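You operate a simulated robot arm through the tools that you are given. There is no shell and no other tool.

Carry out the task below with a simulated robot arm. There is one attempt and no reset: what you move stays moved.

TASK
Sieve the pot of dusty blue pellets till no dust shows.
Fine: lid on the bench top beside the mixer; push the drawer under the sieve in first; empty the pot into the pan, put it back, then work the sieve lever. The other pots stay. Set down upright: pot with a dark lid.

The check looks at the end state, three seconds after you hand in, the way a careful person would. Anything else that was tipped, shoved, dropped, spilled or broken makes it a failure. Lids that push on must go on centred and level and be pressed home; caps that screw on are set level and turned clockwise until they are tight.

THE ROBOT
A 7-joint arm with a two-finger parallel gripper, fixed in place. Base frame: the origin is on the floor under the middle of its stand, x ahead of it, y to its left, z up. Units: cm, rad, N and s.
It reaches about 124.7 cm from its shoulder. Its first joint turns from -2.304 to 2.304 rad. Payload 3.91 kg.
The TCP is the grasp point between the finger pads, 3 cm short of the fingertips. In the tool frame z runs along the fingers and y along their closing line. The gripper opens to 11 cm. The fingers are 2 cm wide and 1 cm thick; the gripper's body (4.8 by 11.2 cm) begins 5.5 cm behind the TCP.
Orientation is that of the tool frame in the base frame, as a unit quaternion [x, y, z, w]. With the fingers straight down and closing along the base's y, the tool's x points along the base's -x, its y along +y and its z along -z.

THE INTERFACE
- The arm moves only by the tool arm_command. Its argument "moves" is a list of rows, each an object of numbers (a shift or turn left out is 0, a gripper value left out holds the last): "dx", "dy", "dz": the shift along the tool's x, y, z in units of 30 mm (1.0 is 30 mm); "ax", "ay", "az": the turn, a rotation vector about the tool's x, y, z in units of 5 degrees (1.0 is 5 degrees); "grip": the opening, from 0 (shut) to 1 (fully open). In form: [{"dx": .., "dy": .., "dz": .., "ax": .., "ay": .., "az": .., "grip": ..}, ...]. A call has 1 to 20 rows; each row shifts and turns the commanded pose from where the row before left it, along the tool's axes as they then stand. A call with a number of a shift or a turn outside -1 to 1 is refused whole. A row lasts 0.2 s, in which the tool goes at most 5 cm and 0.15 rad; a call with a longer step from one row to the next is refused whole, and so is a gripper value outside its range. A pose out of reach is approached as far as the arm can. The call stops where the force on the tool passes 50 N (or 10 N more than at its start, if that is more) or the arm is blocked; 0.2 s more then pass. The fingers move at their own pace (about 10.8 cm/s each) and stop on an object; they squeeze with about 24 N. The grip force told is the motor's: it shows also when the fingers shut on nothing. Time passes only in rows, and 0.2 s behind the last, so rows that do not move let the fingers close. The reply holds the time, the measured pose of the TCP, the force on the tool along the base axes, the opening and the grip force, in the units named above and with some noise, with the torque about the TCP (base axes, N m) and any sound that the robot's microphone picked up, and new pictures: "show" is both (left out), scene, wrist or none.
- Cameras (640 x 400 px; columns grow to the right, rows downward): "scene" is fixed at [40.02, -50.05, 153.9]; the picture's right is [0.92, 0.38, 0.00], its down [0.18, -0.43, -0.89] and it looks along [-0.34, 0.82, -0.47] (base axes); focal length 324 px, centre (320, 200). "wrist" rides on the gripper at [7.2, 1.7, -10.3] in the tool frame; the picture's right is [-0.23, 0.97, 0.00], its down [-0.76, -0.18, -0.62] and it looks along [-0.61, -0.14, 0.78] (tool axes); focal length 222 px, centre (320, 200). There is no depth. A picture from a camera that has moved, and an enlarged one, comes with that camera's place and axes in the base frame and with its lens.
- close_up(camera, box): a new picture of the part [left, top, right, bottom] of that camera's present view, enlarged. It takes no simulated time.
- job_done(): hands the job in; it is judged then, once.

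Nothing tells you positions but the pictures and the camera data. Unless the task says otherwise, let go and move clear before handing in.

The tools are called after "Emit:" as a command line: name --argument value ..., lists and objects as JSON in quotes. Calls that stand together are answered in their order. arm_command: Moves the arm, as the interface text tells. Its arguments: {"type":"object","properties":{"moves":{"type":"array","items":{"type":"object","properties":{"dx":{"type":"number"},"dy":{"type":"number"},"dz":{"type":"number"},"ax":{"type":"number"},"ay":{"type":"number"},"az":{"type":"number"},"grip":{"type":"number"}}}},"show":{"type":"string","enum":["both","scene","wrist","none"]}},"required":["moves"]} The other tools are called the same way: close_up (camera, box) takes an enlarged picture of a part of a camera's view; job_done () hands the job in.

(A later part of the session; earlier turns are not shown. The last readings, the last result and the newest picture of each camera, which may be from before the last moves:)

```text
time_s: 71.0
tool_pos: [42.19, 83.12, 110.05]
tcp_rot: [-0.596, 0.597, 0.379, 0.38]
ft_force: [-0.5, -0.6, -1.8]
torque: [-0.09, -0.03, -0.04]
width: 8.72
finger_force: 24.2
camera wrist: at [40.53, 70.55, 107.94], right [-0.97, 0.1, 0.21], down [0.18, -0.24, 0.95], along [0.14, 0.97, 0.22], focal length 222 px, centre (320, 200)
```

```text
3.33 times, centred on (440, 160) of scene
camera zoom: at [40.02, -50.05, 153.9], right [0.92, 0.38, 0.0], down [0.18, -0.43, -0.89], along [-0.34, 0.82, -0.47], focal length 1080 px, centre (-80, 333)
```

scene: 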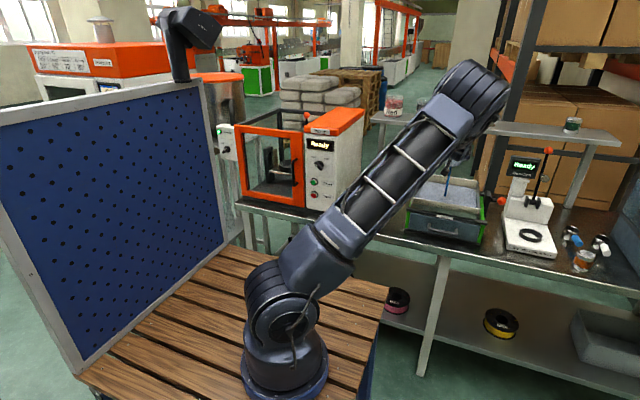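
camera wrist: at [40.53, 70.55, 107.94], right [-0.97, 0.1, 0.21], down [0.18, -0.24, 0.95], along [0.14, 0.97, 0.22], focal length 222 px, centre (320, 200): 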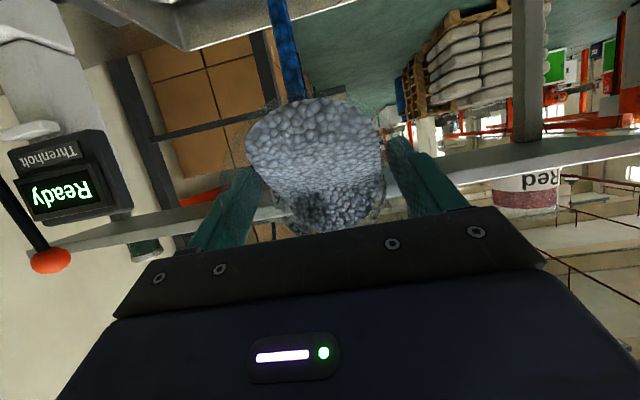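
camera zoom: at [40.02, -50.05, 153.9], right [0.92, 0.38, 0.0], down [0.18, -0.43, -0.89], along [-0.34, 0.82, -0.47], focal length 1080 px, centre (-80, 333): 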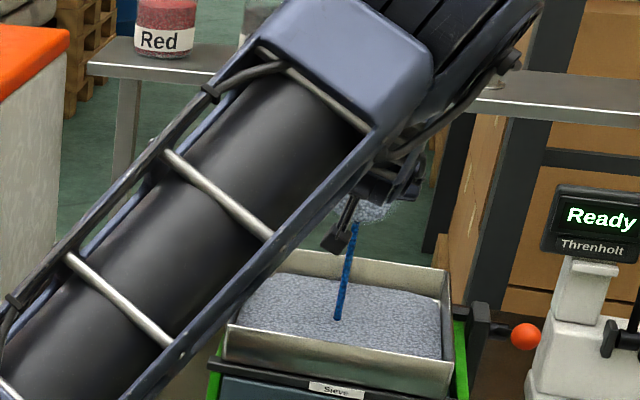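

It's pouring: a stream falls into the pan and pellets cover the mesh. I'll let it flow, then keep tilting to empty the pot.

Emit:
arm_command --moves '[{}, {}, {"ay": -1}, {}, {"ay": -1}, {}, {"ay": -1}, {}, {"ay": -1}, {}]' --show "both"

Emit:
close_up --camera "scene" --box '[380, 100, 500, 220]'

```text
time_s: 73.2
tool_pos: [42.2, 83.07, 110.08]
tcp_rot: [0.523, -0.522, -0.477, -0.477]
ft_force: [-0.3, -0.4, -1.5]
torque: [-0.03, 0.01, 0.0]
width: 8.67
finger_force: 23.8
camera wrist: at [40.55, 72.06, 103.81], right [-0.97, 0.02, 0.23], down [0.18, -0.55, 0.81], along [0.14, 0.83, 0.53], focal length 222 px, centre (320, 200)
```

scene: 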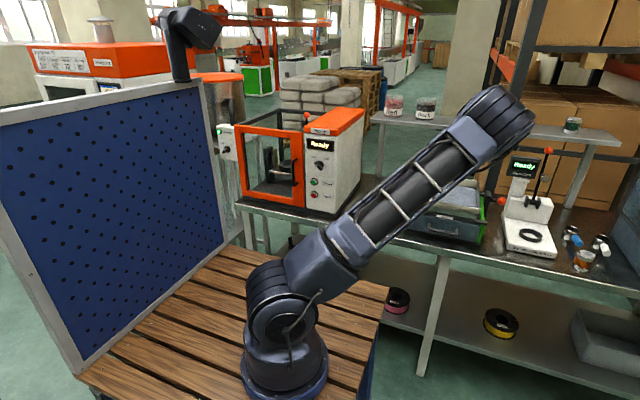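
wrist: 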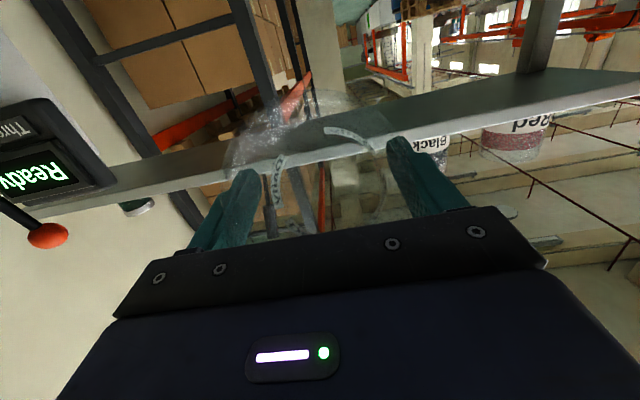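

```text
3.33 times, centred on (440, 160) of scene
camera zoom: at [40.02, -50.05, 153.9], right [0.92, 0.38, 0.0], down [0.18, -0.43, -0.89], along [-0.34, 0.82, -0.47], focal length 1080 px, centre (-80, 333)
```

zoom: 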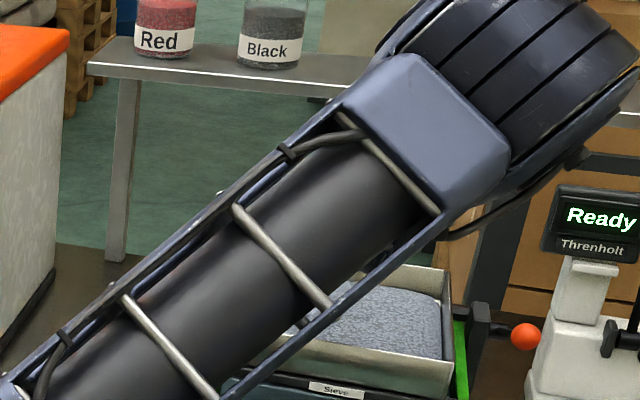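

The pot now looks empty. I'll look closely at it.

Emit:
close_up --camera "wrist" --box '[200, 60, 440, 240]'

Emit:
arm_command --moves '[{"ay": -1}, {}, {}, {}]' --show "wrist"

Emit:
close_up --camera "wrist" --box '[200, 60, 440, 240]'

```text
2.22 times, centred on (320, 150) of wrist
camera zoom: at [40.55, 72.06, 103.81], right [-0.97, 0.02, 0.23], down [0.18, -0.55, 0.81], along [0.14, 0.83, 0.53], focal length 494 px, centre (320, 311)
```

zoom: 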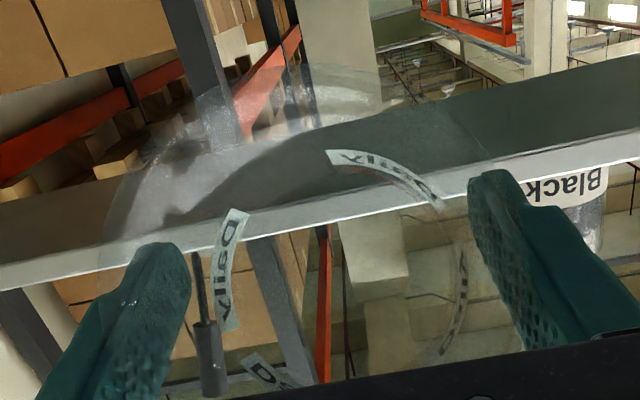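

```text
time_s: 74.2
tool_pos: [42.18, 83.13, 109.96]
tcp_rot: [0.501, -0.501, -0.499, -0.499]
ft_force: [-0.4, -0.2, -1.6]
torque: [-0.04, 0.01, 0.01]
width: 8.7
finger_force: 23.3
camera wrist: at [40.53, 72.65, 102.87], right [-0.97, 0.0, 0.23], down [0.18, -0.62, 0.76], along [0.14, 0.78, 0.6], focal length 222 px, centre (320, 200)
```

wrist: 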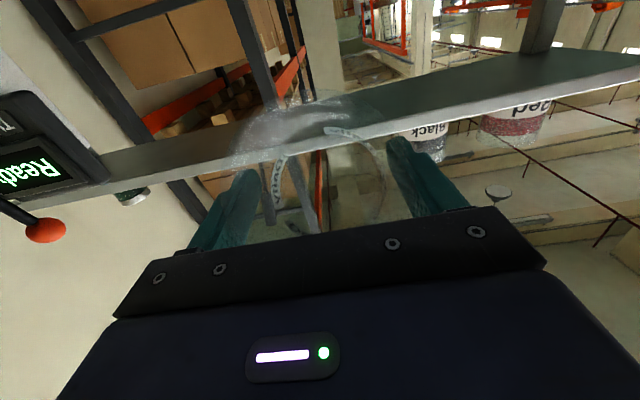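

```text
2.22 times, centred on (320, 150) of wrist
camera zoom: at [40.53, 72.65, 102.87], right [-0.97, 0.0, 0.23], down [0.18, -0.62, 0.76], along [0.14, 0.78, 0.6], focal length 494 px, centre (320, 311)
```

zoom: 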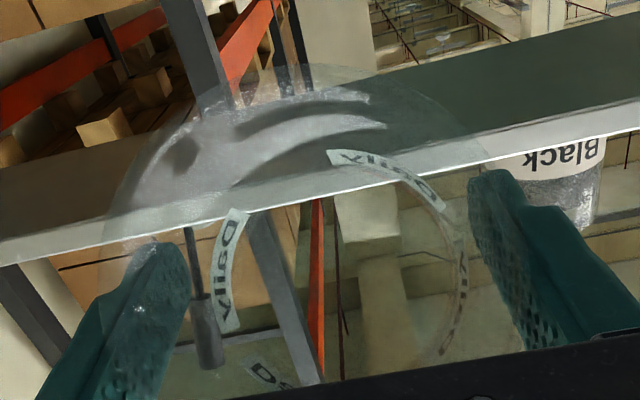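

The pot is completely empty. I'll reverse the motion: pitch back down, then roll back upright.

Emit:
arm_command --moves '[{"ay": 1}, {"ay": 1}, {"ay": 1}, {"ay": 1}, {"ay": 1}, {"ay": 1}, {"ay": 1}, {"ay": 1}, {"ay": 1}, {"ay": 1}, {"ay": 1}, {}]' --show "none"

Emit:
arm_command --moves '[{"az": 1}, {"az": 1}, {"az": 1}, {"az": 1}, {"az": 1}, {"az": 1}, {"az": 1}, {"az": 1}, {"az": 1}, {"az": 1}, {"az": 1}, {"az": 1}, {"az": 1}, {"az": 1}, {"az": 1}, {"az": 1}, {"az": 1}, {"az": 1}]' --show "none"

Emit:
arm_command --moves '[{"az": 1}, {"az": 1}, {"az": 1}, {"az": 1}, {"az": 1}, {"az": 1}, {"az": 1}, {"az": 1}, {"az": 1}, {"az": 1}, {"az": 1}, {"az": 1}, {"az": 1}, {"az": 1}, {"az": 1}, {"az": 1}, {"az": 1}, {"az": 1}, {}, {}]' --show "both"

Emit:
close_up --camera "scene" --box '[380, 100, 500, 240]'

```text
time_s: 76.8
tool_pos: [42.24, 83.2, 110.01]
tcp_rot: [0.676, -0.674, -0.211, -0.21]
ft_force: [-0.2, 0.3, -1.2]
torque: [-0.02, 0.0, 0.02]
width: 8.67
finger_force: 24.3
```

```text
time_s: 80.6
tool_pos: [42.32, 83.25, 110.11]
tcp_rot: [0.001, 0.954, 0.299, -0.001]
ft_force: [-0.3, 0.3, -1.4]
torque: [0.0, 0.03, 0.01]
width: 8.68
finger_force: 24.3
```

```text
time_s: 84.8
tool_pos: [42.3, 83.15, 110.09]
tcp_rot: [0.676, 0.674, 0.211, -0.21]
ft_force: [-0.2, -0.5, -0.3]
torque: [-0.02, -0.01, 0.03]
width: 8.68
finger_force: 24.3
camera wrist: at [43.94, 83.06, 122.67], right [0.97, -0.19, -0.13], down [-0.18, -0.98, 0.08], along [-0.14, -0.05, -0.99], focal length 222 px, centre (320, 200)
```

scene: 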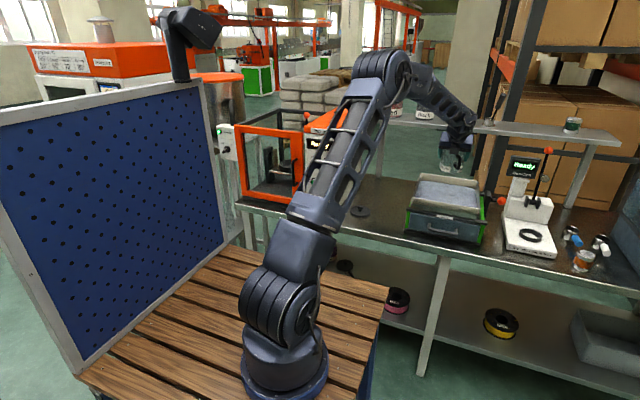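
wrist: 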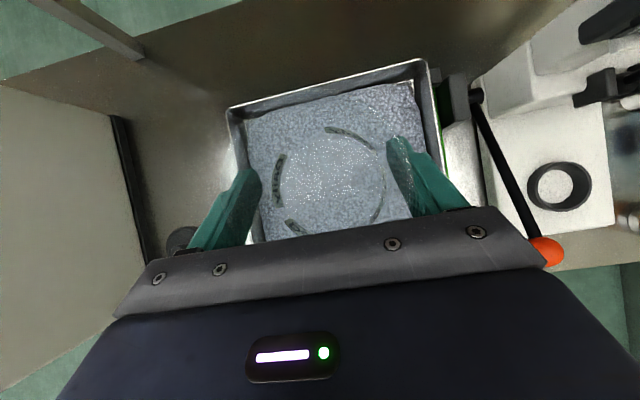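

```text
2.86 times, centred on (440, 170) of scene
camera zoom: at [40.02, -50.05, 153.9], right [0.92, 0.38, 0.0], down [0.18, -0.43, -0.89], along [-0.34, 0.82, -0.47], focal length 925 px, centre (-23, 286)
```

zoom: 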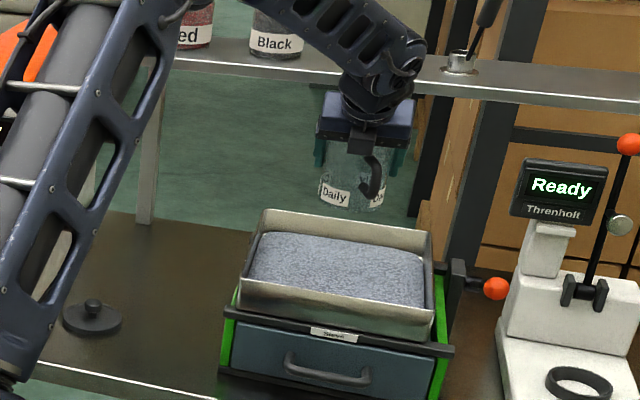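

The pot is upright and empty, and the pellets are all in the pan. I'll carry it back over its spot at (14.5, 88.5).

Emit:
arm_command --moves '[{"dx": 0.122, "dy": -0.4, "dz": 0.085}, {"dx": 0.122, "dy": -0.772, "dz": 0.085}, {"dx": 0.122, "dy": -0.772, "dz": 0.085}, {"dx": 0.122, "dy": -0.772, "dz": 0.085}, {"dx": 0.122, "dy": -0.772, "dz": 0.085}, {"dx": 0.122, "dy": -0.772, "dz": 0.085}, {"dx": 0.122, "dy": -0.772, "dz": 0.085}, {"dx": 0.122, "dy": -0.772, "dz": 0.085}, {"dx": 0.122, "dy": -0.772, "dz": 0.085}, {"dx": 0.122, "dy": -0.772, "dz": 0.085}, {"dx": 0.122, "dy": -0.772, "dz": 0.085}, {"dx": 0.122, "dy": -0.772, "dz": 0.085}, {"dy": -0.378}, {}, {}]' --show "none"

Emit:
arm_command --moves '[{"dx": -0.511, "dz": 0.729}, {"dx": -0.511, "dz": 0.729}, {"dx": -0.511, "dz": 0.729}, {"dx": -0.511, "dz": 0.729}, {"dx": -0.511, "dz": 0.729}, {"dx": -0.511, "dz": 0.729}, {}, {}]' --show "both"

Emit:
close_up --camera "scene" --box '[330, 130, 430, 220]'

```text
time_s: 88.0
tool_pos: [14.32, 88.55, 110.15]
tcp_rot: [0.675, 0.675, 0.211, -0.21]
ft_force: [-0.5, -0.1, -1.3]
torque: [0.04, 0.0, 0.05]
width: 8.68
finger_force: 24.0
```

```text
time_s: 89.8
tool_pos: [14.38, 88.54, 93.86]
tcp_rot: [0.675, 0.675, 0.211, -0.211]
ft_force: [0.0, -0.2, -1.6]
torque: [0.0, 0.01, -0.03]
width: 8.69
finger_force: 23.6
camera wrist: at [16.09, 88.42, 106.54], right [0.97, -0.19, -0.13], down [-0.18, -0.98, 0.08], along [-0.14, -0.05, -0.99], focal length 222 px, centre (320, 200)
```

scene: 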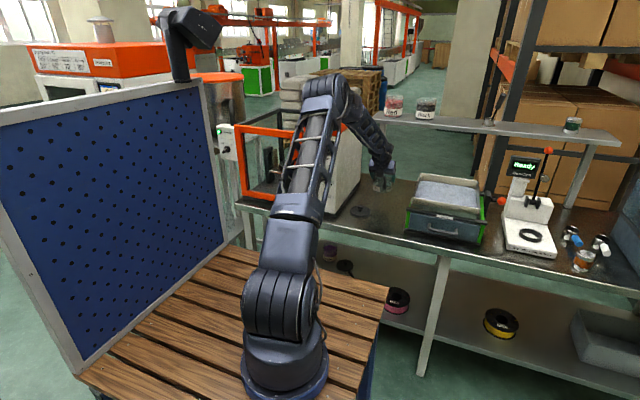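
wrist: 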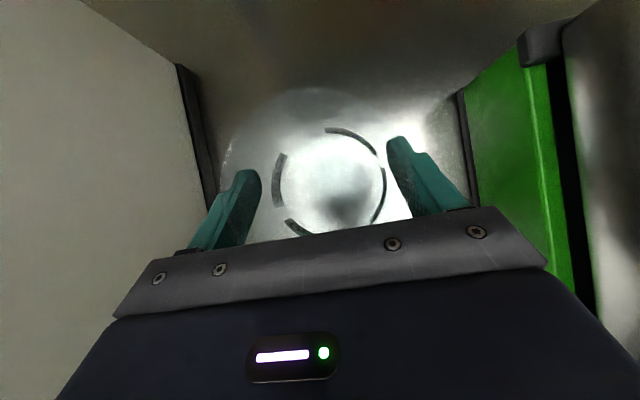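

```text
4.44 times, centred on (380, 175) of scene
camera zoom: at [40.02, -50.05, 153.9], right [0.92, 0.38, 0.0], down [0.18, -0.43, -0.89], along [-0.34, 0.82, -0.47], focal length 1440 px, centre (53, 311)
```

zoom: 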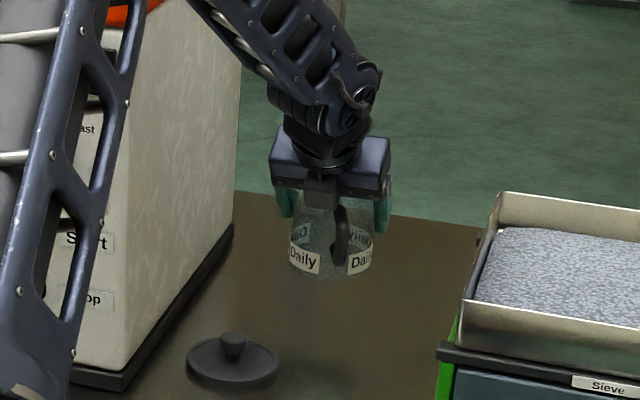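

Directly above its original spot. I'll lower most of the remaining 7 cm.

Emit:
arm_command --moves '[{"dx": -0.287, "dz": 0.41, "dy": 0.03}, {"dx": -0.287, "dz": 0.41}, {"dx": -0.287, "dz": 0.41}, {"dx": -0.23, "dz": 0.328}, {}]' --show "none"

Emit:
arm_command --moves '[{"dx": -0.038, "dz": 0.055}, {"dx": -0.038, "dz": 0.055}, {}]' --show "none"

Emit:
arm_command --moves '[{"dx": -0.038, "dz": 0.055}, {"dx": -0.038, "dz": 0.055}, {}]' --show "none"

Emit:
close_up --camera "scene" --box '[350, 150, 420, 220]'

```text
time_s: 91.0
tool_pos: [14.42, 88.46, 88.24]
tcp_rot: [0.675, 0.675, 0.212, -0.211]
ft_force: [0.0, 0.0, -1.6]
torque: [0.01, -0.01, 0.01]
width: 8.69
finger_force: 24.1
```

```text
time_s: 91.8
tool_pos: [14.46, 88.54, 87.86]
tcp_rot: [0.675, 0.675, 0.212, -0.212]
ft_force: [-0.2, -0.1, -1.1]
torque: [-0.04, 0.01, 0.02]
width: 8.66
finger_force: 23.8
```

```text
time_s: 92.6
tool_pos: [14.48, 88.5, 87.53]
tcp_rot: [0.675, 0.675, 0.21, -0.212]
ft_force: [-0.1, -1.0, -1.3]
torque: [-0.02, -0.02, -0.02]
width: 8.67
finger_force: 24.1
```

```text
5.71 times, centred on (385, 185) of scene
camera zoom: at [40.02, -50.05, 153.9], right [0.92, 0.38, 0.0], down [0.18, -0.43, -0.89], along [-0.34, 0.82, -0.47], focal length 1851 px, centre (-51, 286)
```

zoom: 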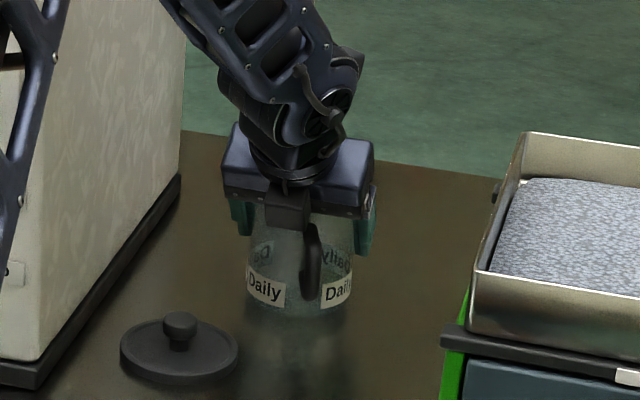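

Emit:
arm_command --moves '[{"dx": -0.038, "dz": 0.055}, {"dx": -0.038, "dz": 0.055}, {}]' --show "none"

Emit:
arm_command --moves '[{"dx": -0.038, "dz": 0.055}, {"dx": -0.019, "dz": 0.027}, {}]' --show "none"

Emit:
close_up --camera "scene" --box '[350, 150, 420, 220]'

```text
time_s: 93.4
tool_pos: [14.45, 88.51, 87.1]
tcp_rot: [0.674, 0.675, 0.211, -0.212]
ft_force: [0.9, 0.0, -0.7]
torque: [-0.01, 0.01, 0.02]
width: 8.69
finger_force: 23.8
```

```text
time_s: 94.2
tool_pos: [14.52, 88.5, 86.91]
tcp_rot: [0.675, 0.674, 0.212, -0.212]
ft_force: [0.4, -1.2, 10.9]
torque: [-0.31, 0.33, 0.06]
width: 8.69
finger_force: 24.2
```

```text
5.71 times, centred on (385, 185) of scene
camera zoom: at [40.02, -50.05, 153.9], right [0.92, 0.38, 0.0], down [0.18, -0.43, -0.89], along [-0.34, 0.82, -0.47], focal length 1851 px, centre (-51, 286)
```

zoom: 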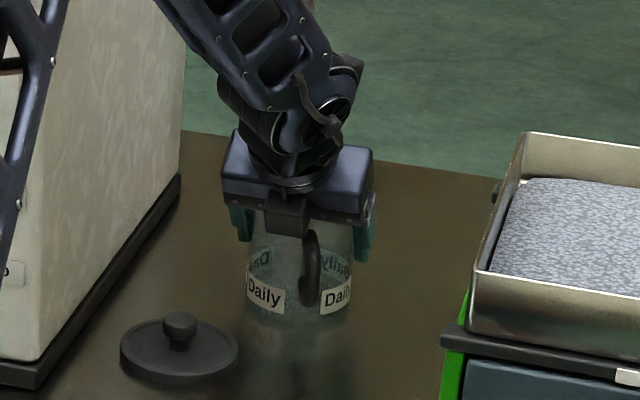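

The base is touching (about 11 N). I'll settle it another millimetre, then release gently.

Emit:
arm_command --moves '[{"dx": -0.015, "dz": 0.022}, {}]' --show "none"

Emit:
arm_command --moves '[{"grip": 0.82}, {"grip": 0.85}, {"grip": 0.95}, {"grip": 1.0}, {}]' --show "wrist"

Emit:
close_up --camera "scene" --box '[350, 150, 420, 220]'

```text
time_s: 94.8
tool_pos: [14.42, 88.53, 86.85]
tcp_rot: [0.675, 0.674, 0.212, -0.212]
ft_force: [2.6, 2.9, 17.1]
torque: [-0.15, 0.29, 0.03]
width: 8.68
finger_force: 23.6
```

```text
time_s: 96.0
tool_pos: [14.53, 88.4, 86.83]
tcp_rot: [0.675, 0.674, 0.212, -0.211]
ft_force: [0.2, 0.6, -0.3]
torque: [0.01, -0.01, -0.02]
width: 10.99
finger_force: 0.0
camera wrist: at [16.17, 88.44, 99.37], right [0.97, -0.19, -0.13], down [-0.18, -0.98, 0.08], along [-0.14, -0.05, -0.99], focal length 222 px, centre (320, 200)
```

wrist: 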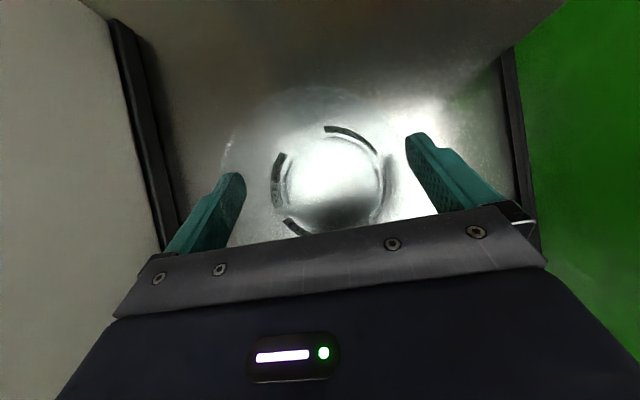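

```text
5.71 times, centred on (385, 185) of scene
camera zoom: at [40.02, -50.05, 153.9], right [0.92, 0.38, 0.0], down [0.18, -0.43, -0.89], along [-0.34, 0.82, -0.47], focal length 1851 px, centre (-51, 286)
```

zoom: 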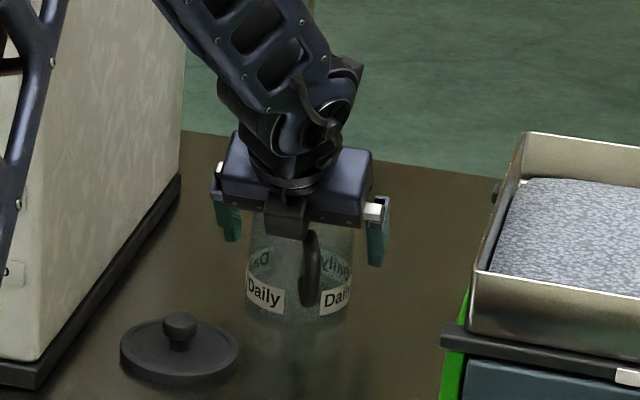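

The pot stands upright on its spot. I'll back out along the tool axis.

Emit:
arm_command --moves '[{"dz": -0.4}, {"dz": -0.7}, {"dz": -0.9}, {"dz": -0.9}, {"dz": -0.9}, {"dz": -0.9}, {"dz": -0.9}, {}]' --show "both"

Emit:
close_up --camera "wrist" --box '[200, 0, 640, 220]'

Emit:
close_up --camera "scene" --box '[340, 140, 420, 220]'

Emit:
close_up --camera "scene" --box '[400, 150, 560, 270]'

```text
time_s: 97.8
tool_pos: [14.45, 78.99, 100.59]
tcp_rot: [0.674, 0.675, 0.211, -0.211]
ft_force: [-0.2, -0.2, 0.4]
torque: [0.01, -0.01, -0.01]
width: 11.0
finger_force: 0.0
camera wrist: at [16.19, 78.79, 113.2], right [0.97, -0.19, -0.13], down [-0.18, -0.98, 0.08], along [-0.14, -0.05, -0.99], focal length 222 px, centre (320, 200)
```

scene: 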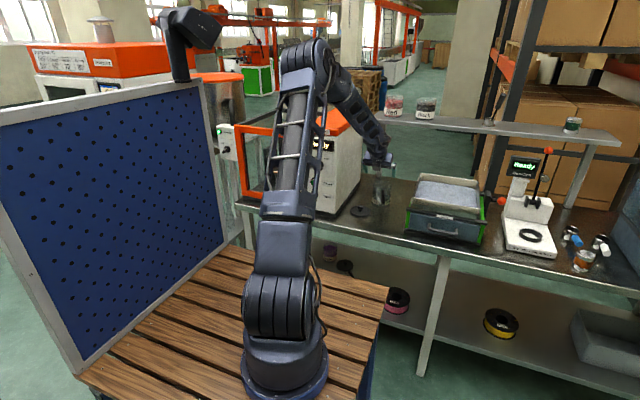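
wrist: 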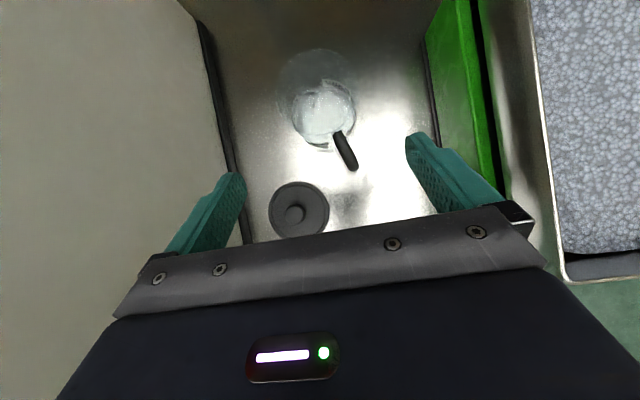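

```text
1.45 times, centred on (420, 110) of wrist
camera zoom: at [16.19, 78.79, 113.2], right [0.97, -0.19, -0.13], down [-0.18, -0.98, 0.08], along [-0.14, -0.05, -0.99], focal length 323 px, centre (174, 331)
```

zoom: 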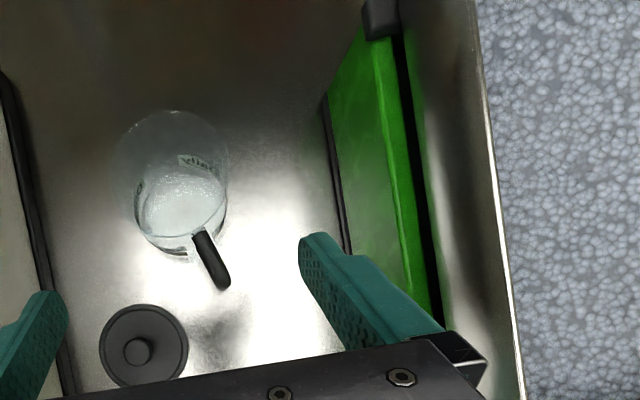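

```text
5.00 times, centred on (380, 180) of scene
camera zoom: at [40.02, -50.05, 153.9], right [0.92, 0.38, 0.0], down [0.18, -0.43, -0.89], along [-0.34, 0.82, -0.47], focal length 1620 px, centre (20, 300)
```

zoom: 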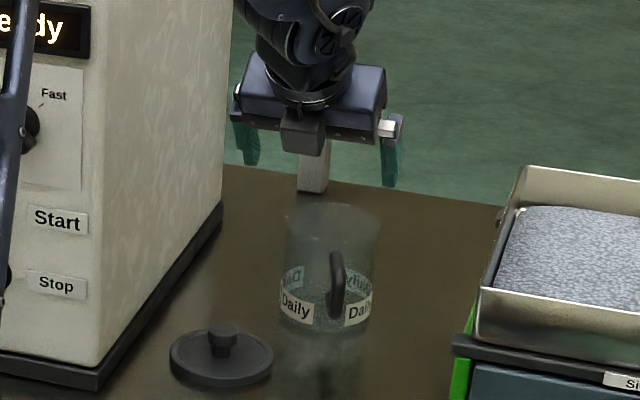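

```text
3.33 times, centred on (480, 210) of scene
camera zoom: at [40.02, -50.05, 153.9], right [0.92, 0.38, 0.0], down [0.18, -0.43, -0.89], along [-0.34, 0.82, -0.47], focal length 1080 px, centre (-213, 167)
```

zoom: 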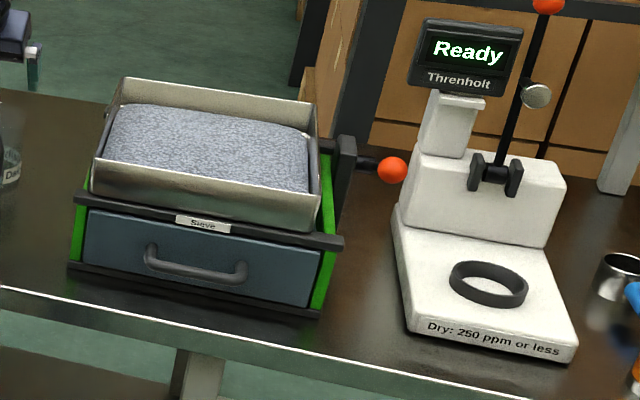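

The pot is back upright, empty, with the lid lying beside the mixer. Next is the sieve lever. I'll move over in front of it to see how it works.

Emit:
arm_command --moves '[{"dx": 0.574, "dz": -0.819, "grip": 0.6}, {"dx": 0.574, "dz": -0.819}, {"dx": 0.574, "dz": -0.819}, {"dx": 0.574, "dz": -0.819}, {}]' --show "none"

Emit:
arm_command --moves '[{"dx": -0.341, "dy": 0.5, "dz": -0.239}, {"dx": -0.341, "dy": 0.95, "dz": -0.239}, {"dx": -0.341, "dy": 0.95, "dz": -0.239}, {"dx": -0.341, "dy": 0.95, "dz": -0.239}, {"dx": -0.341, "dy": 0.95, "dz": -0.239}, {"dx": -0.341, "dy": 0.95, "dz": -0.239}, {"dx": -0.341, "dy": 0.95, "dz": -0.239}, {"dx": -0.341, "dy": 0.95, "dz": -0.239}, {"dx": -0.341, "dy": 0.95, "dz": -0.239}, {"dx": -0.341, "dy": 0.95, "dz": -0.239}, {"dx": -0.341, "dy": 0.95, "dz": -0.239}, {"dx": -0.341, "dy": 0.95, "dz": -0.239}, {"dx": -0.341, "dy": 0.95, "dz": -0.239}, {"dx": -0.341, "dy": 0.95, "dz": -0.239}, {"dx": -0.341, "dy": 0.95, "dz": -0.239}, {"dx": -0.341, "dy": 0.95, "dz": -0.239}, {"dy": 0.5}, {}]' --show "both"

Emit:
close_up --camera "wrist" --box '[200, 0, 500, 200]'

```text
time_s: 99.0
tool_pos: [14.44, 79.03, 112.54]
tcp_rot: [0.676, 0.674, 0.211, -0.21]
ft_force: [0.6, 0.3, -0.5]
torque: [0.01, -0.01, 0.02]
width: 6.59
finger_force: 0.1
```

```text
time_s: 102.8
tool_pos: [60.15, 59.0, 112.69]
tcp_rot: [0.675, 0.675, 0.211, -0.211]
ft_force: [-0.1, -0.1, 0.0]
torque: [0.02, 0.04, -0.01]
width: 6.59
finger_force: 0.1
camera wrist: at [61.92, 58.88, 125.39], right [0.97, -0.19, -0.13], down [-0.18, -0.98, 0.08], along [-0.14, -0.05, -0.99], focal length 222 px, centre (320, 200)
```

scene: 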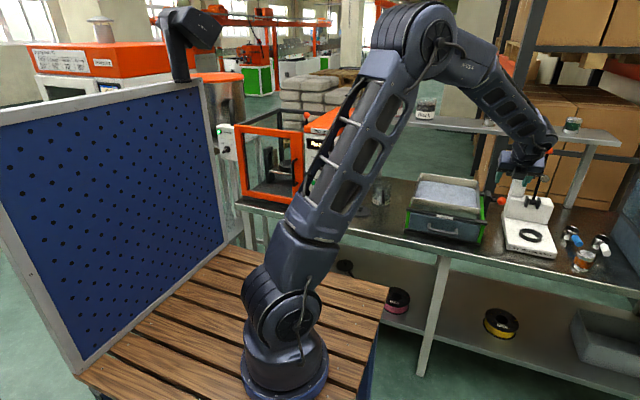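
wrist: 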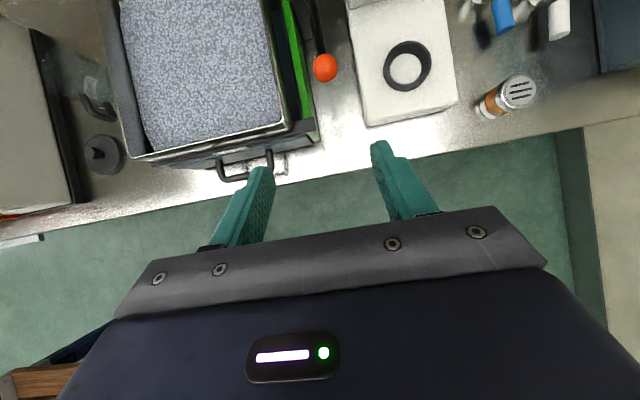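

```text
2.00 times, centred on (350, 100) of wrist
camera zoom: at [61.92, 58.88, 125.39], right [0.97, -0.19, -0.13], down [-0.18, -0.98, 0.08], along [-0.14, -0.05, -0.99], focal length 444 px, centre (260, 400)
```

zoom: 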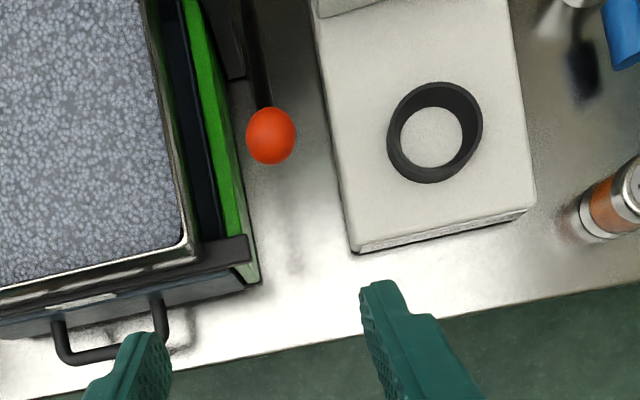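

The lever ball is at about (61.6, 72.9, 98), with its rod running back (+y). I'll tilt the hand up to see the pivot.

Emit:
arm_command --moves '[{"ay": 1}, {"ay": 1}, {"ay": 1}, {"ay": 1}, {"ay": 1}, {"ay": 1}, {"ay": 1}, {"ay": 1}, {}]' --show "both"

Emit:
close_up --camera "wrist" --box '[240, 60, 400, 180]'

Emit:
close_up --camera "scene" --box '[460, 170, 530, 230]'

```text
time_s: 104.8
tool_pos: [60.1, 58.97, 112.71]
tcp_rot: [0.562, 0.562, 0.43, -0.429]
ft_force: [0.8, -0.3, 0.2]
torque: [0.06, 0.02, 0.01]
width: 6.59
finger_force: 0.2
camera wrist: at [61.87, 50.74, 122.47], right [0.97, -0.06, -0.22], down [-0.18, -0.8, -0.57], along [-0.14, 0.6, -0.79], focal length 222 px, centre (320, 200)
```

scene: 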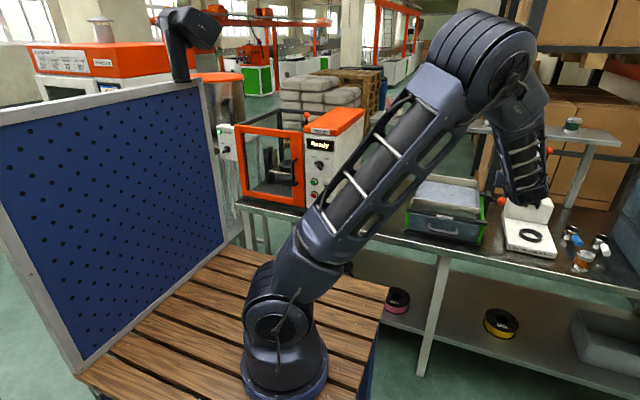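
wrist: 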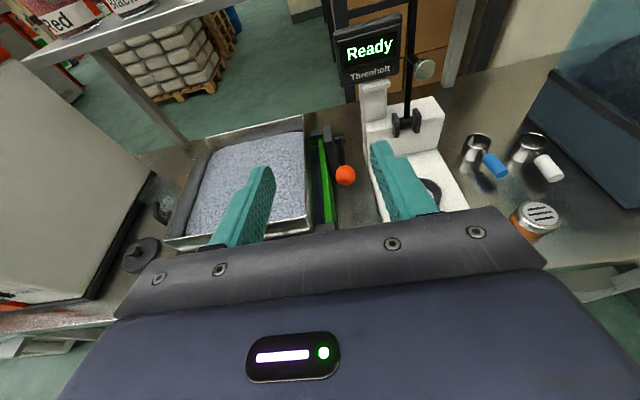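

```text
3.33 times, centred on (320, 120) of wrist
camera zoom: at [61.87, 50.74, 122.47], right [0.97, -0.06, -0.22], down [-0.18, -0.8, -0.57], along [-0.14, 0.6, -0.79], focal length 740 px, centre (320, 467)
```

zoom: 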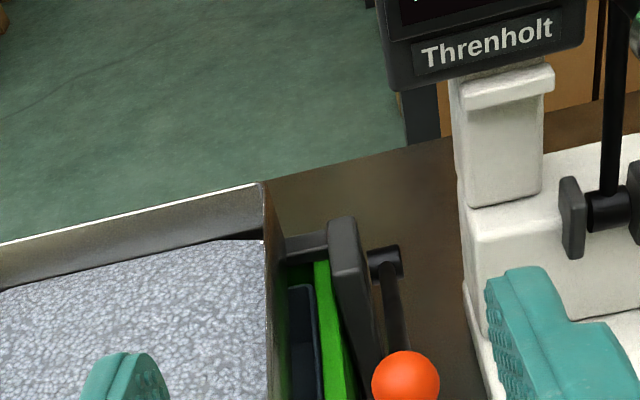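

```text
6.67 times, centred on (495, 200) of scene
camera zoom: at [40.02, -50.05, 153.9], right [0.92, 0.38, 0.0], down [0.18, -0.43, -0.89], along [-0.34, 0.82, -0.47], focal length 2159 px, centre (-847, 200)
```

zoom: 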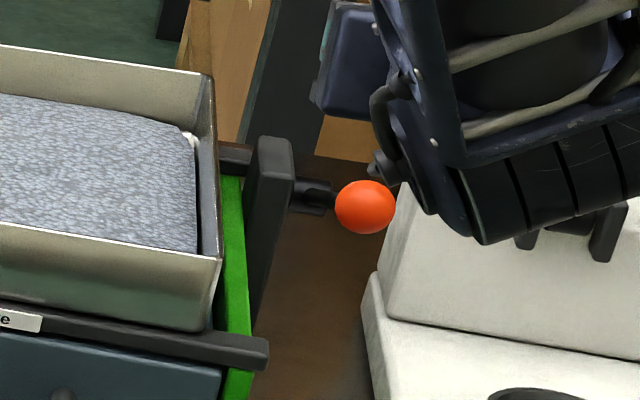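

The pivot is a horizontal cross-pin near (61.6, 91, 90), so the lever swings up and down. I'll grip the ball from the front and swing it along its arc. First, the pre-grasp position.

Emit:
arm_command --moves '[{"dx": -0.88, "dy": 0.125, "dz": 0.6, "grip": 0.5}, {"dx": -0.88, "dy": 0.125, "dz": 0.6}, {"dx": -0.88, "dy": 0.125, "dz": 0.6}, {"dx": -0.88, "dy": 0.125, "dz": 0.6}, {}, {}]' --show "both"

Emit:
close_up --camera "wrist" --box '[220, 60, 440, 220]'

```text
time_s: 106.2
tool_pos: [61.66, 63.04, 100.76]
tcp_rot: [0.562, 0.562, 0.43, -0.429]
ft_force: [0.9, 0.1, 0.0]
torque: [0.04, 0.0, 0.0]
width: 5.5
finger_force: 0.1
camera wrist: at [63.33, 54.94, 110.47], right [0.97, -0.06, -0.22], down [-0.18, -0.8, -0.57], along [-0.14, 0.6, -0.79], focal length 222 px, centre (320, 200)
```

scene: 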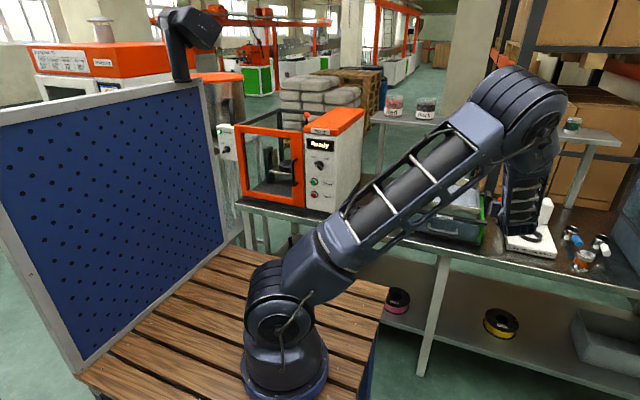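
wrist: 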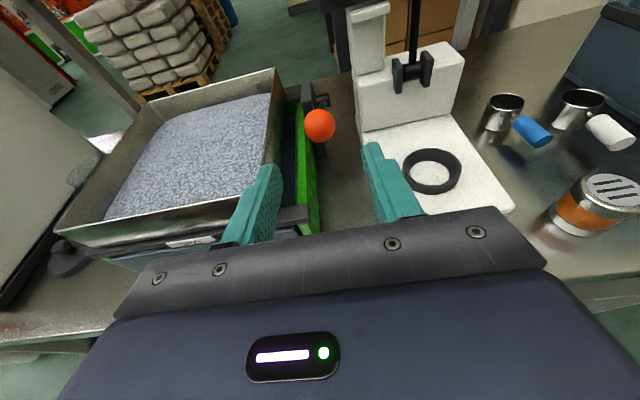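

```text
2.50 times, centred on (330, 140) of wrist
camera zoom: at [63.33, 54.94, 110.47], right [0.97, -0.06, -0.22], down [-0.18, -0.8, -0.57], along [-0.14, 0.6, -0.79], focal length 555 px, centre (295, 350)
```

zoom: 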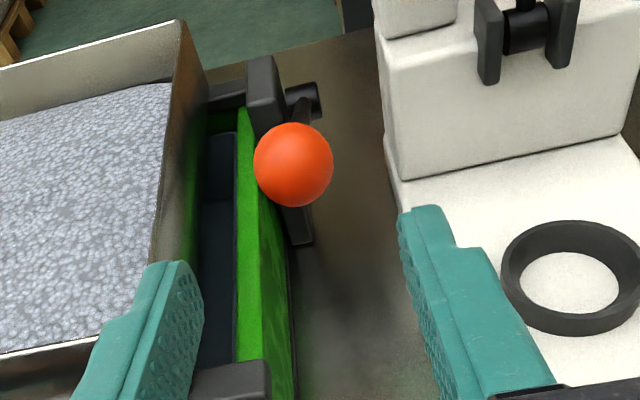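

The ball is right on the tool axis about 9.7 cm ahead. I'll advance so the ball sits between the fingers and close on it.

Emit:
arm_command --moves '[{"dz": 0.6}, {"dz": 0.6}, {"dz": 0.6}, {"dz": 0.6}, {"dz": 0.45}, {}]' --show "wrist"

Emit:
close_up --camera "wrist" --box '[220, 80, 440, 240]'

```text
time_s: 107.6
tool_pos: [61.76, 71.33, 98.41]
tcp_rot: [0.563, 0.561, 0.43, -0.428]
ft_force: [0.3, -0.4, 0.6]
torque: [-0.01, -0.01, 0.01]
width: 5.52
finger_force: 0.0
camera wrist: at [63.38, 63.19, 108.14], right [0.97, -0.06, -0.22], down [-0.18, -0.8, -0.57], along [-0.14, 0.59, -0.79], focal length 222 px, centre (320, 200)
```

wrist: 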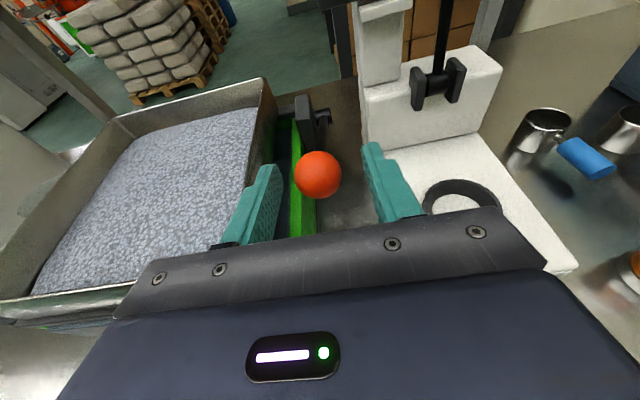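

```text
2.50 times, centred on (330, 160) of wrist
camera zoom: at [63.38, 63.19, 108.14], right [0.97, -0.06, -0.22], down [-0.18, -0.8, -0.57], along [-0.14, 0.59, -0.79], focal length 555 px, centre (295, 300)
```

zoom: 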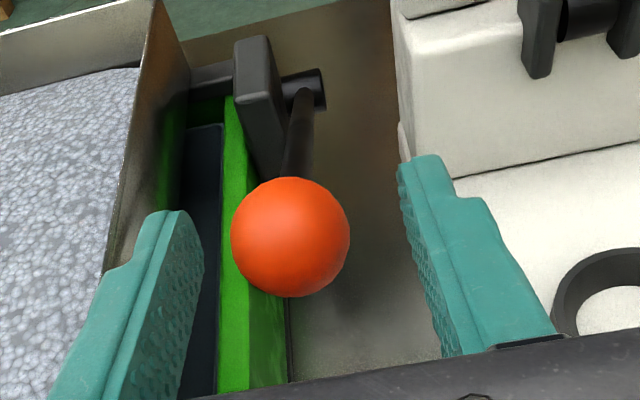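

The ball is well placed between the pads. Closing on it.

Emit:
arm_command --moves '[{"grip": 0.4}, {"grip": 0.25}, {"grip": 0.2}, {"grip": 0.2}, {}]' --show "wrist"

```text
time_s: 108.8
tool_pos: [61.67, 71.32, 98.47]
tcp_rot: [0.561, 0.563, 0.428, -0.43]
ft_force: [-12.3, -2.4, -1.4]
torque: [-0.07, 0.04, 0.19]
width: 2.93
finger_force: 44.9
camera wrist: at [63.29, 63.2, 108.14], right [0.97, -0.06, -0.22], down [-0.18, -0.8, -0.57], along [-0.14, 0.59, -0.79], focal length 222 px, centre (320, 200)
```

wrist: 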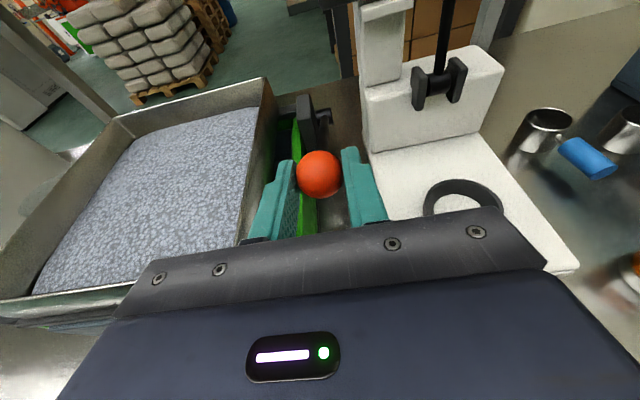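

The ball is held. I'll ease the small sideways offset and try the lever a little way down.

Emit:
arm_command --moves '[{"dy": -0.05}, {}, {"dx": -0.214, "dz": -0.026}, {"dx": -0.214, "dz": -0.026}, {}]' --show "wrist"

```text
time_s: 110.0
tool_pos: [61.58, 70.79, 97.11]
tcp_rot: [0.562, 0.562, 0.429, -0.429]
ft_force: [1.5, 9.1, 6.0]
torque: [1.39, -0.01, 0.0]
width: 2.88
finger_force: 45.3
camera wrist: at [63.26, 62.65, 106.96], right [0.97, -0.06, -0.22], down [-0.18, -0.8, -0.57], along [-0.14, 0.6, -0.79], focal length 222 px, centre (320, 200)
```

wrist: 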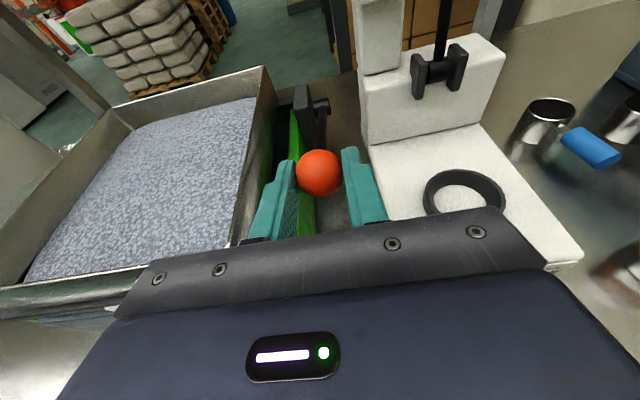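

The lever moves readily; most of the resistance is just the ball turning in the pads. I'll follow the arc with some wrist rotation and look again.

Emit:
arm_command --moves '[{"ay": 0.585, "dx": -0.249}, {"ay": 0.585, "dx": -0.249}, {"ay": 0.585, "dx": -0.249}, {"ay": 0.585, "dx": -0.249}, {}]' --show "both"

Emit:
close_up --camera "wrist" --box '[0, 60, 380, 260]'

```text
time_s: 111.2
tool_pos: [61.58, 70.09, 94.33]
tcp_rot: [0.515, 0.515, 0.484, -0.484]
ft_force: [-11.1, -25.1, 3.8]
torque: [-0.74, 0.0, 0.23]
width: 2.94
finger_force: 44.9
camera wrist: at [63.28, 60.22, 102.18], right [0.97, -0.01, -0.23], down [-0.18, -0.67, -0.72], along [-0.14, 0.74, -0.65], focal length 222 px, centre (320, 200)
```

scene: 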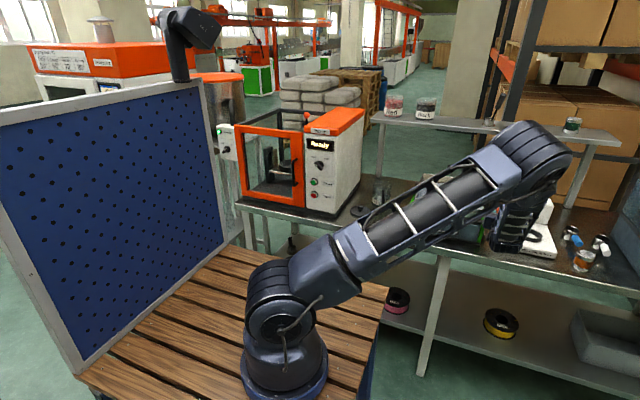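
wrist: 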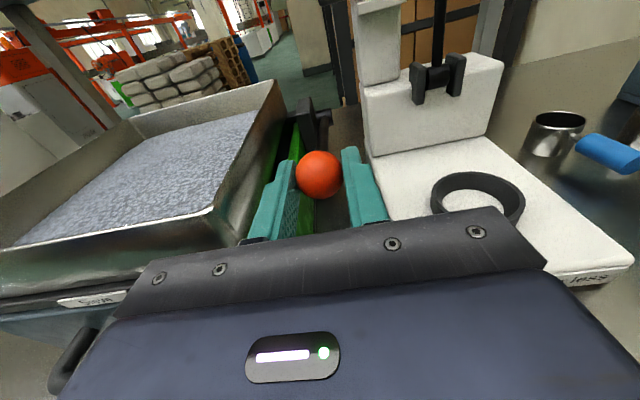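

```text
1.68 times, centred on (190, 160) of wrist
camera zoom: at [63.28, 60.22, 102.18], right [0.97, -0.01, -0.23], down [-0.18, -0.67, -0.72], along [-0.14, 0.74, -0.65], focal length 374 px, centre (539, 267)
```

zoom: 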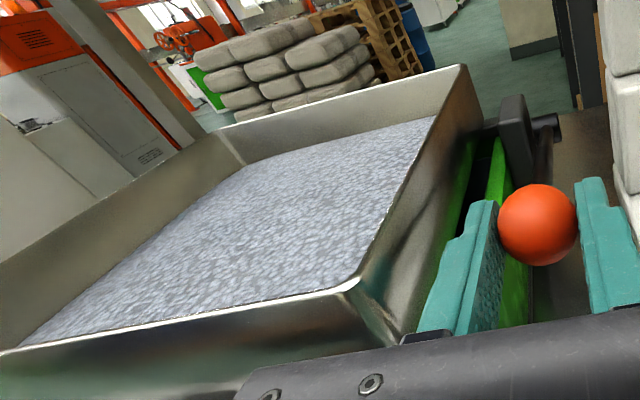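

The constraint forces build up with a tight grip, so I'll let go here and see whether the lever stays or springs back.

Emit:
arm_command --moves '[{"grip": 0.4}, {"grip": 0.45}, {}, {}]' --show "both"

Emit:
close_up --camera "wrist" --box '[220, 60, 420, 240]'

```text
time_s: 112.2
tool_pos: [61.66, 70.22, 94.31]
tcp_rot: [0.515, 0.515, 0.484, -0.484]
ft_force: [-1.0, -0.5, -0.4]
torque: [0.0, -0.02, -0.04]
width: 4.93
finger_force: 0.1
camera wrist: at [63.33, 60.3, 102.15], right [0.97, -0.01, -0.23], down [-0.18, -0.67, -0.72], along [-0.14, 0.74, -0.65], focal length 222 px, centre (320, 200)
```

scene: 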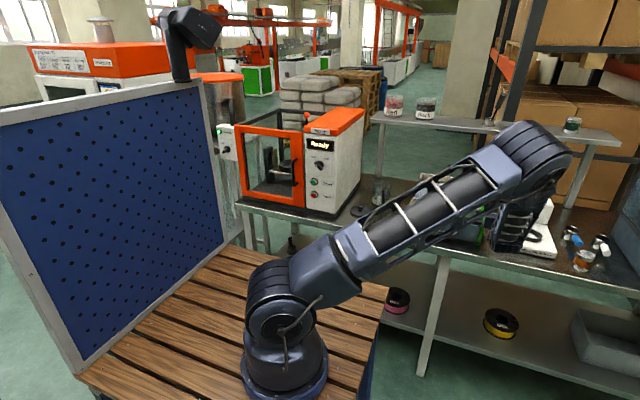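
wrist: 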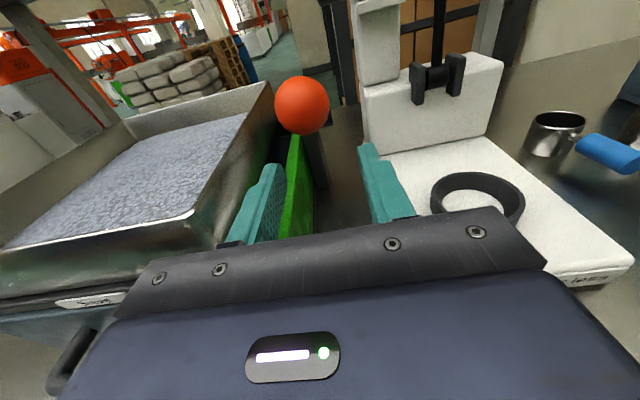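

```text
2.22 times, centred on (320, 150) of wrist
camera zoom: at [63.33, 60.3, 102.15], right [0.97, -0.01, -0.23], down [-0.18, -0.67, -0.72], along [-0.14, 0.74, -0.65], focal length 494 px, centre (320, 311)
```

zoom: 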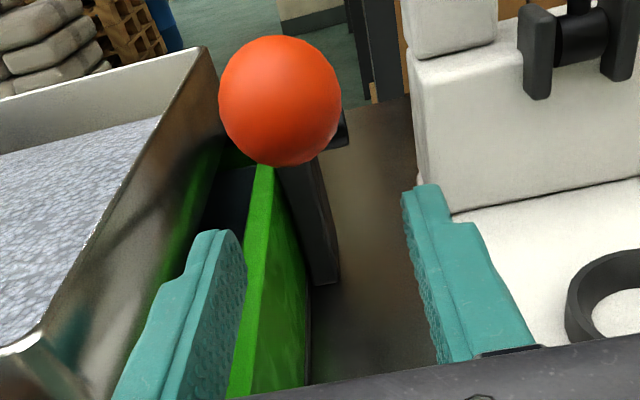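

The lever springs back up by itself, so it needs repeated down-strokes. I'll back out, close the fingers, and come in above the ball to press it down with the underside of the fingers.

Emit:
arm_command --moves '[{"dz": -0.9}, {"dz": -0.9}, {"dz": -0.9}, {"dx": 0.9, "grip": 0.0}, {"dx": 0.9}, {"dx": 0.9}, {"dx": 0.9, "ay": -1}, {"ay": -1}, {"ay": -1}, {"ay": -0.3}, {}]' --show "none"

Emit:
arm_command --moves '[{}, {}]' --show "wrist"

```text
time_s: 114.6
tool_pos: [61.55, 62.96, 105.59]
tcp_rot: [0.579, 0.579, 0.406, -0.405]
ft_force: [0.2, -0.6, 0.2]
torque: [-0.03, 0.0, 0.04]
width: 0.0
finger_force: 24.0
```

```text
time_s: 115.2
tool_pos: [61.61, 62.93, 105.64]
tcp_rot: [0.58, 0.579, 0.405, -0.404]
ft_force: [0.1, 0.4, -0.2]
torque: [0.0, -0.01, 0.01]
width: 0.0
finger_force: 23.3
camera wrist: at [63.28, 55.57, 115.89], right [0.97, -0.08, -0.21], down [-0.18, -0.85, -0.5], along [-0.14, 0.53, -0.84], focal length 222 px, centre (320, 200)
```

wrist: 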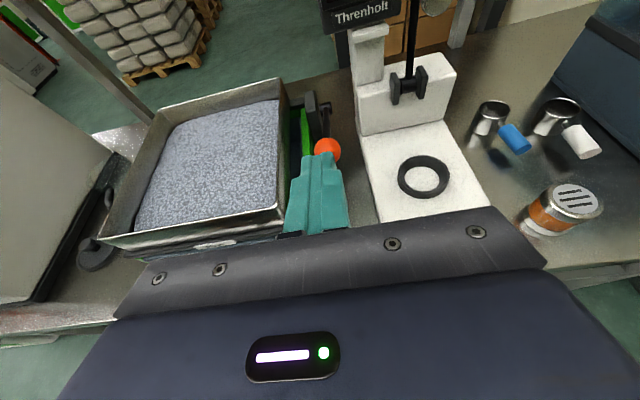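

Closed fingers are lined up with the ball. I'll move forward above it.

Emit:
arm_command --moves '[{"dx": 0.133, "dz": 0.887}, {"dx": 0.133, "dz": 0.887}, {"dx": 0.133, "dz": 0.887}, {}]' --show "wrist"

Emit:
close_up --camera "scene" --box '[380, 140, 540, 260]'

```text
time_s: 116.2
tool_pos: [61.71, 70.88, 103.94]
tcp_rot: [0.58, 0.58, 0.405, -0.405]
ft_force: [1.0, -1.5, -0.2]
torque: [0.01, 0.02, 0.0]
width: 0.03
finger_force: 23.8
camera wrist: at [63.34, 63.48, 114.25], right [0.97, -0.08, -0.21], down [-0.18, -0.85, -0.5], along [-0.14, 0.53, -0.84], focal length 222 px, centre (320, 200)
```

wrist: 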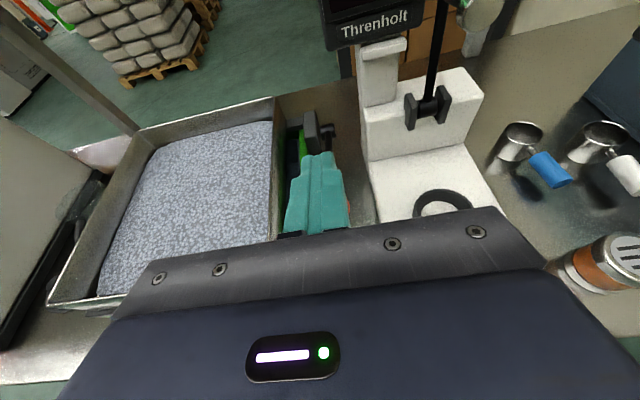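

```text
3.33 times, centred on (460, 200) of scene
camera zoom: at [40.02, -50.05, 153.9], right [0.92, 0.38, 0.0], down [0.18, -0.43, -0.89], along [-0.34, 0.82, -0.47], focal length 1080 px, centre (-147, 200)
```

zoom: 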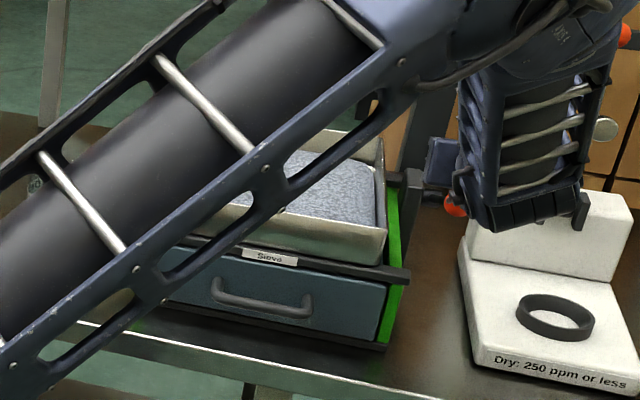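

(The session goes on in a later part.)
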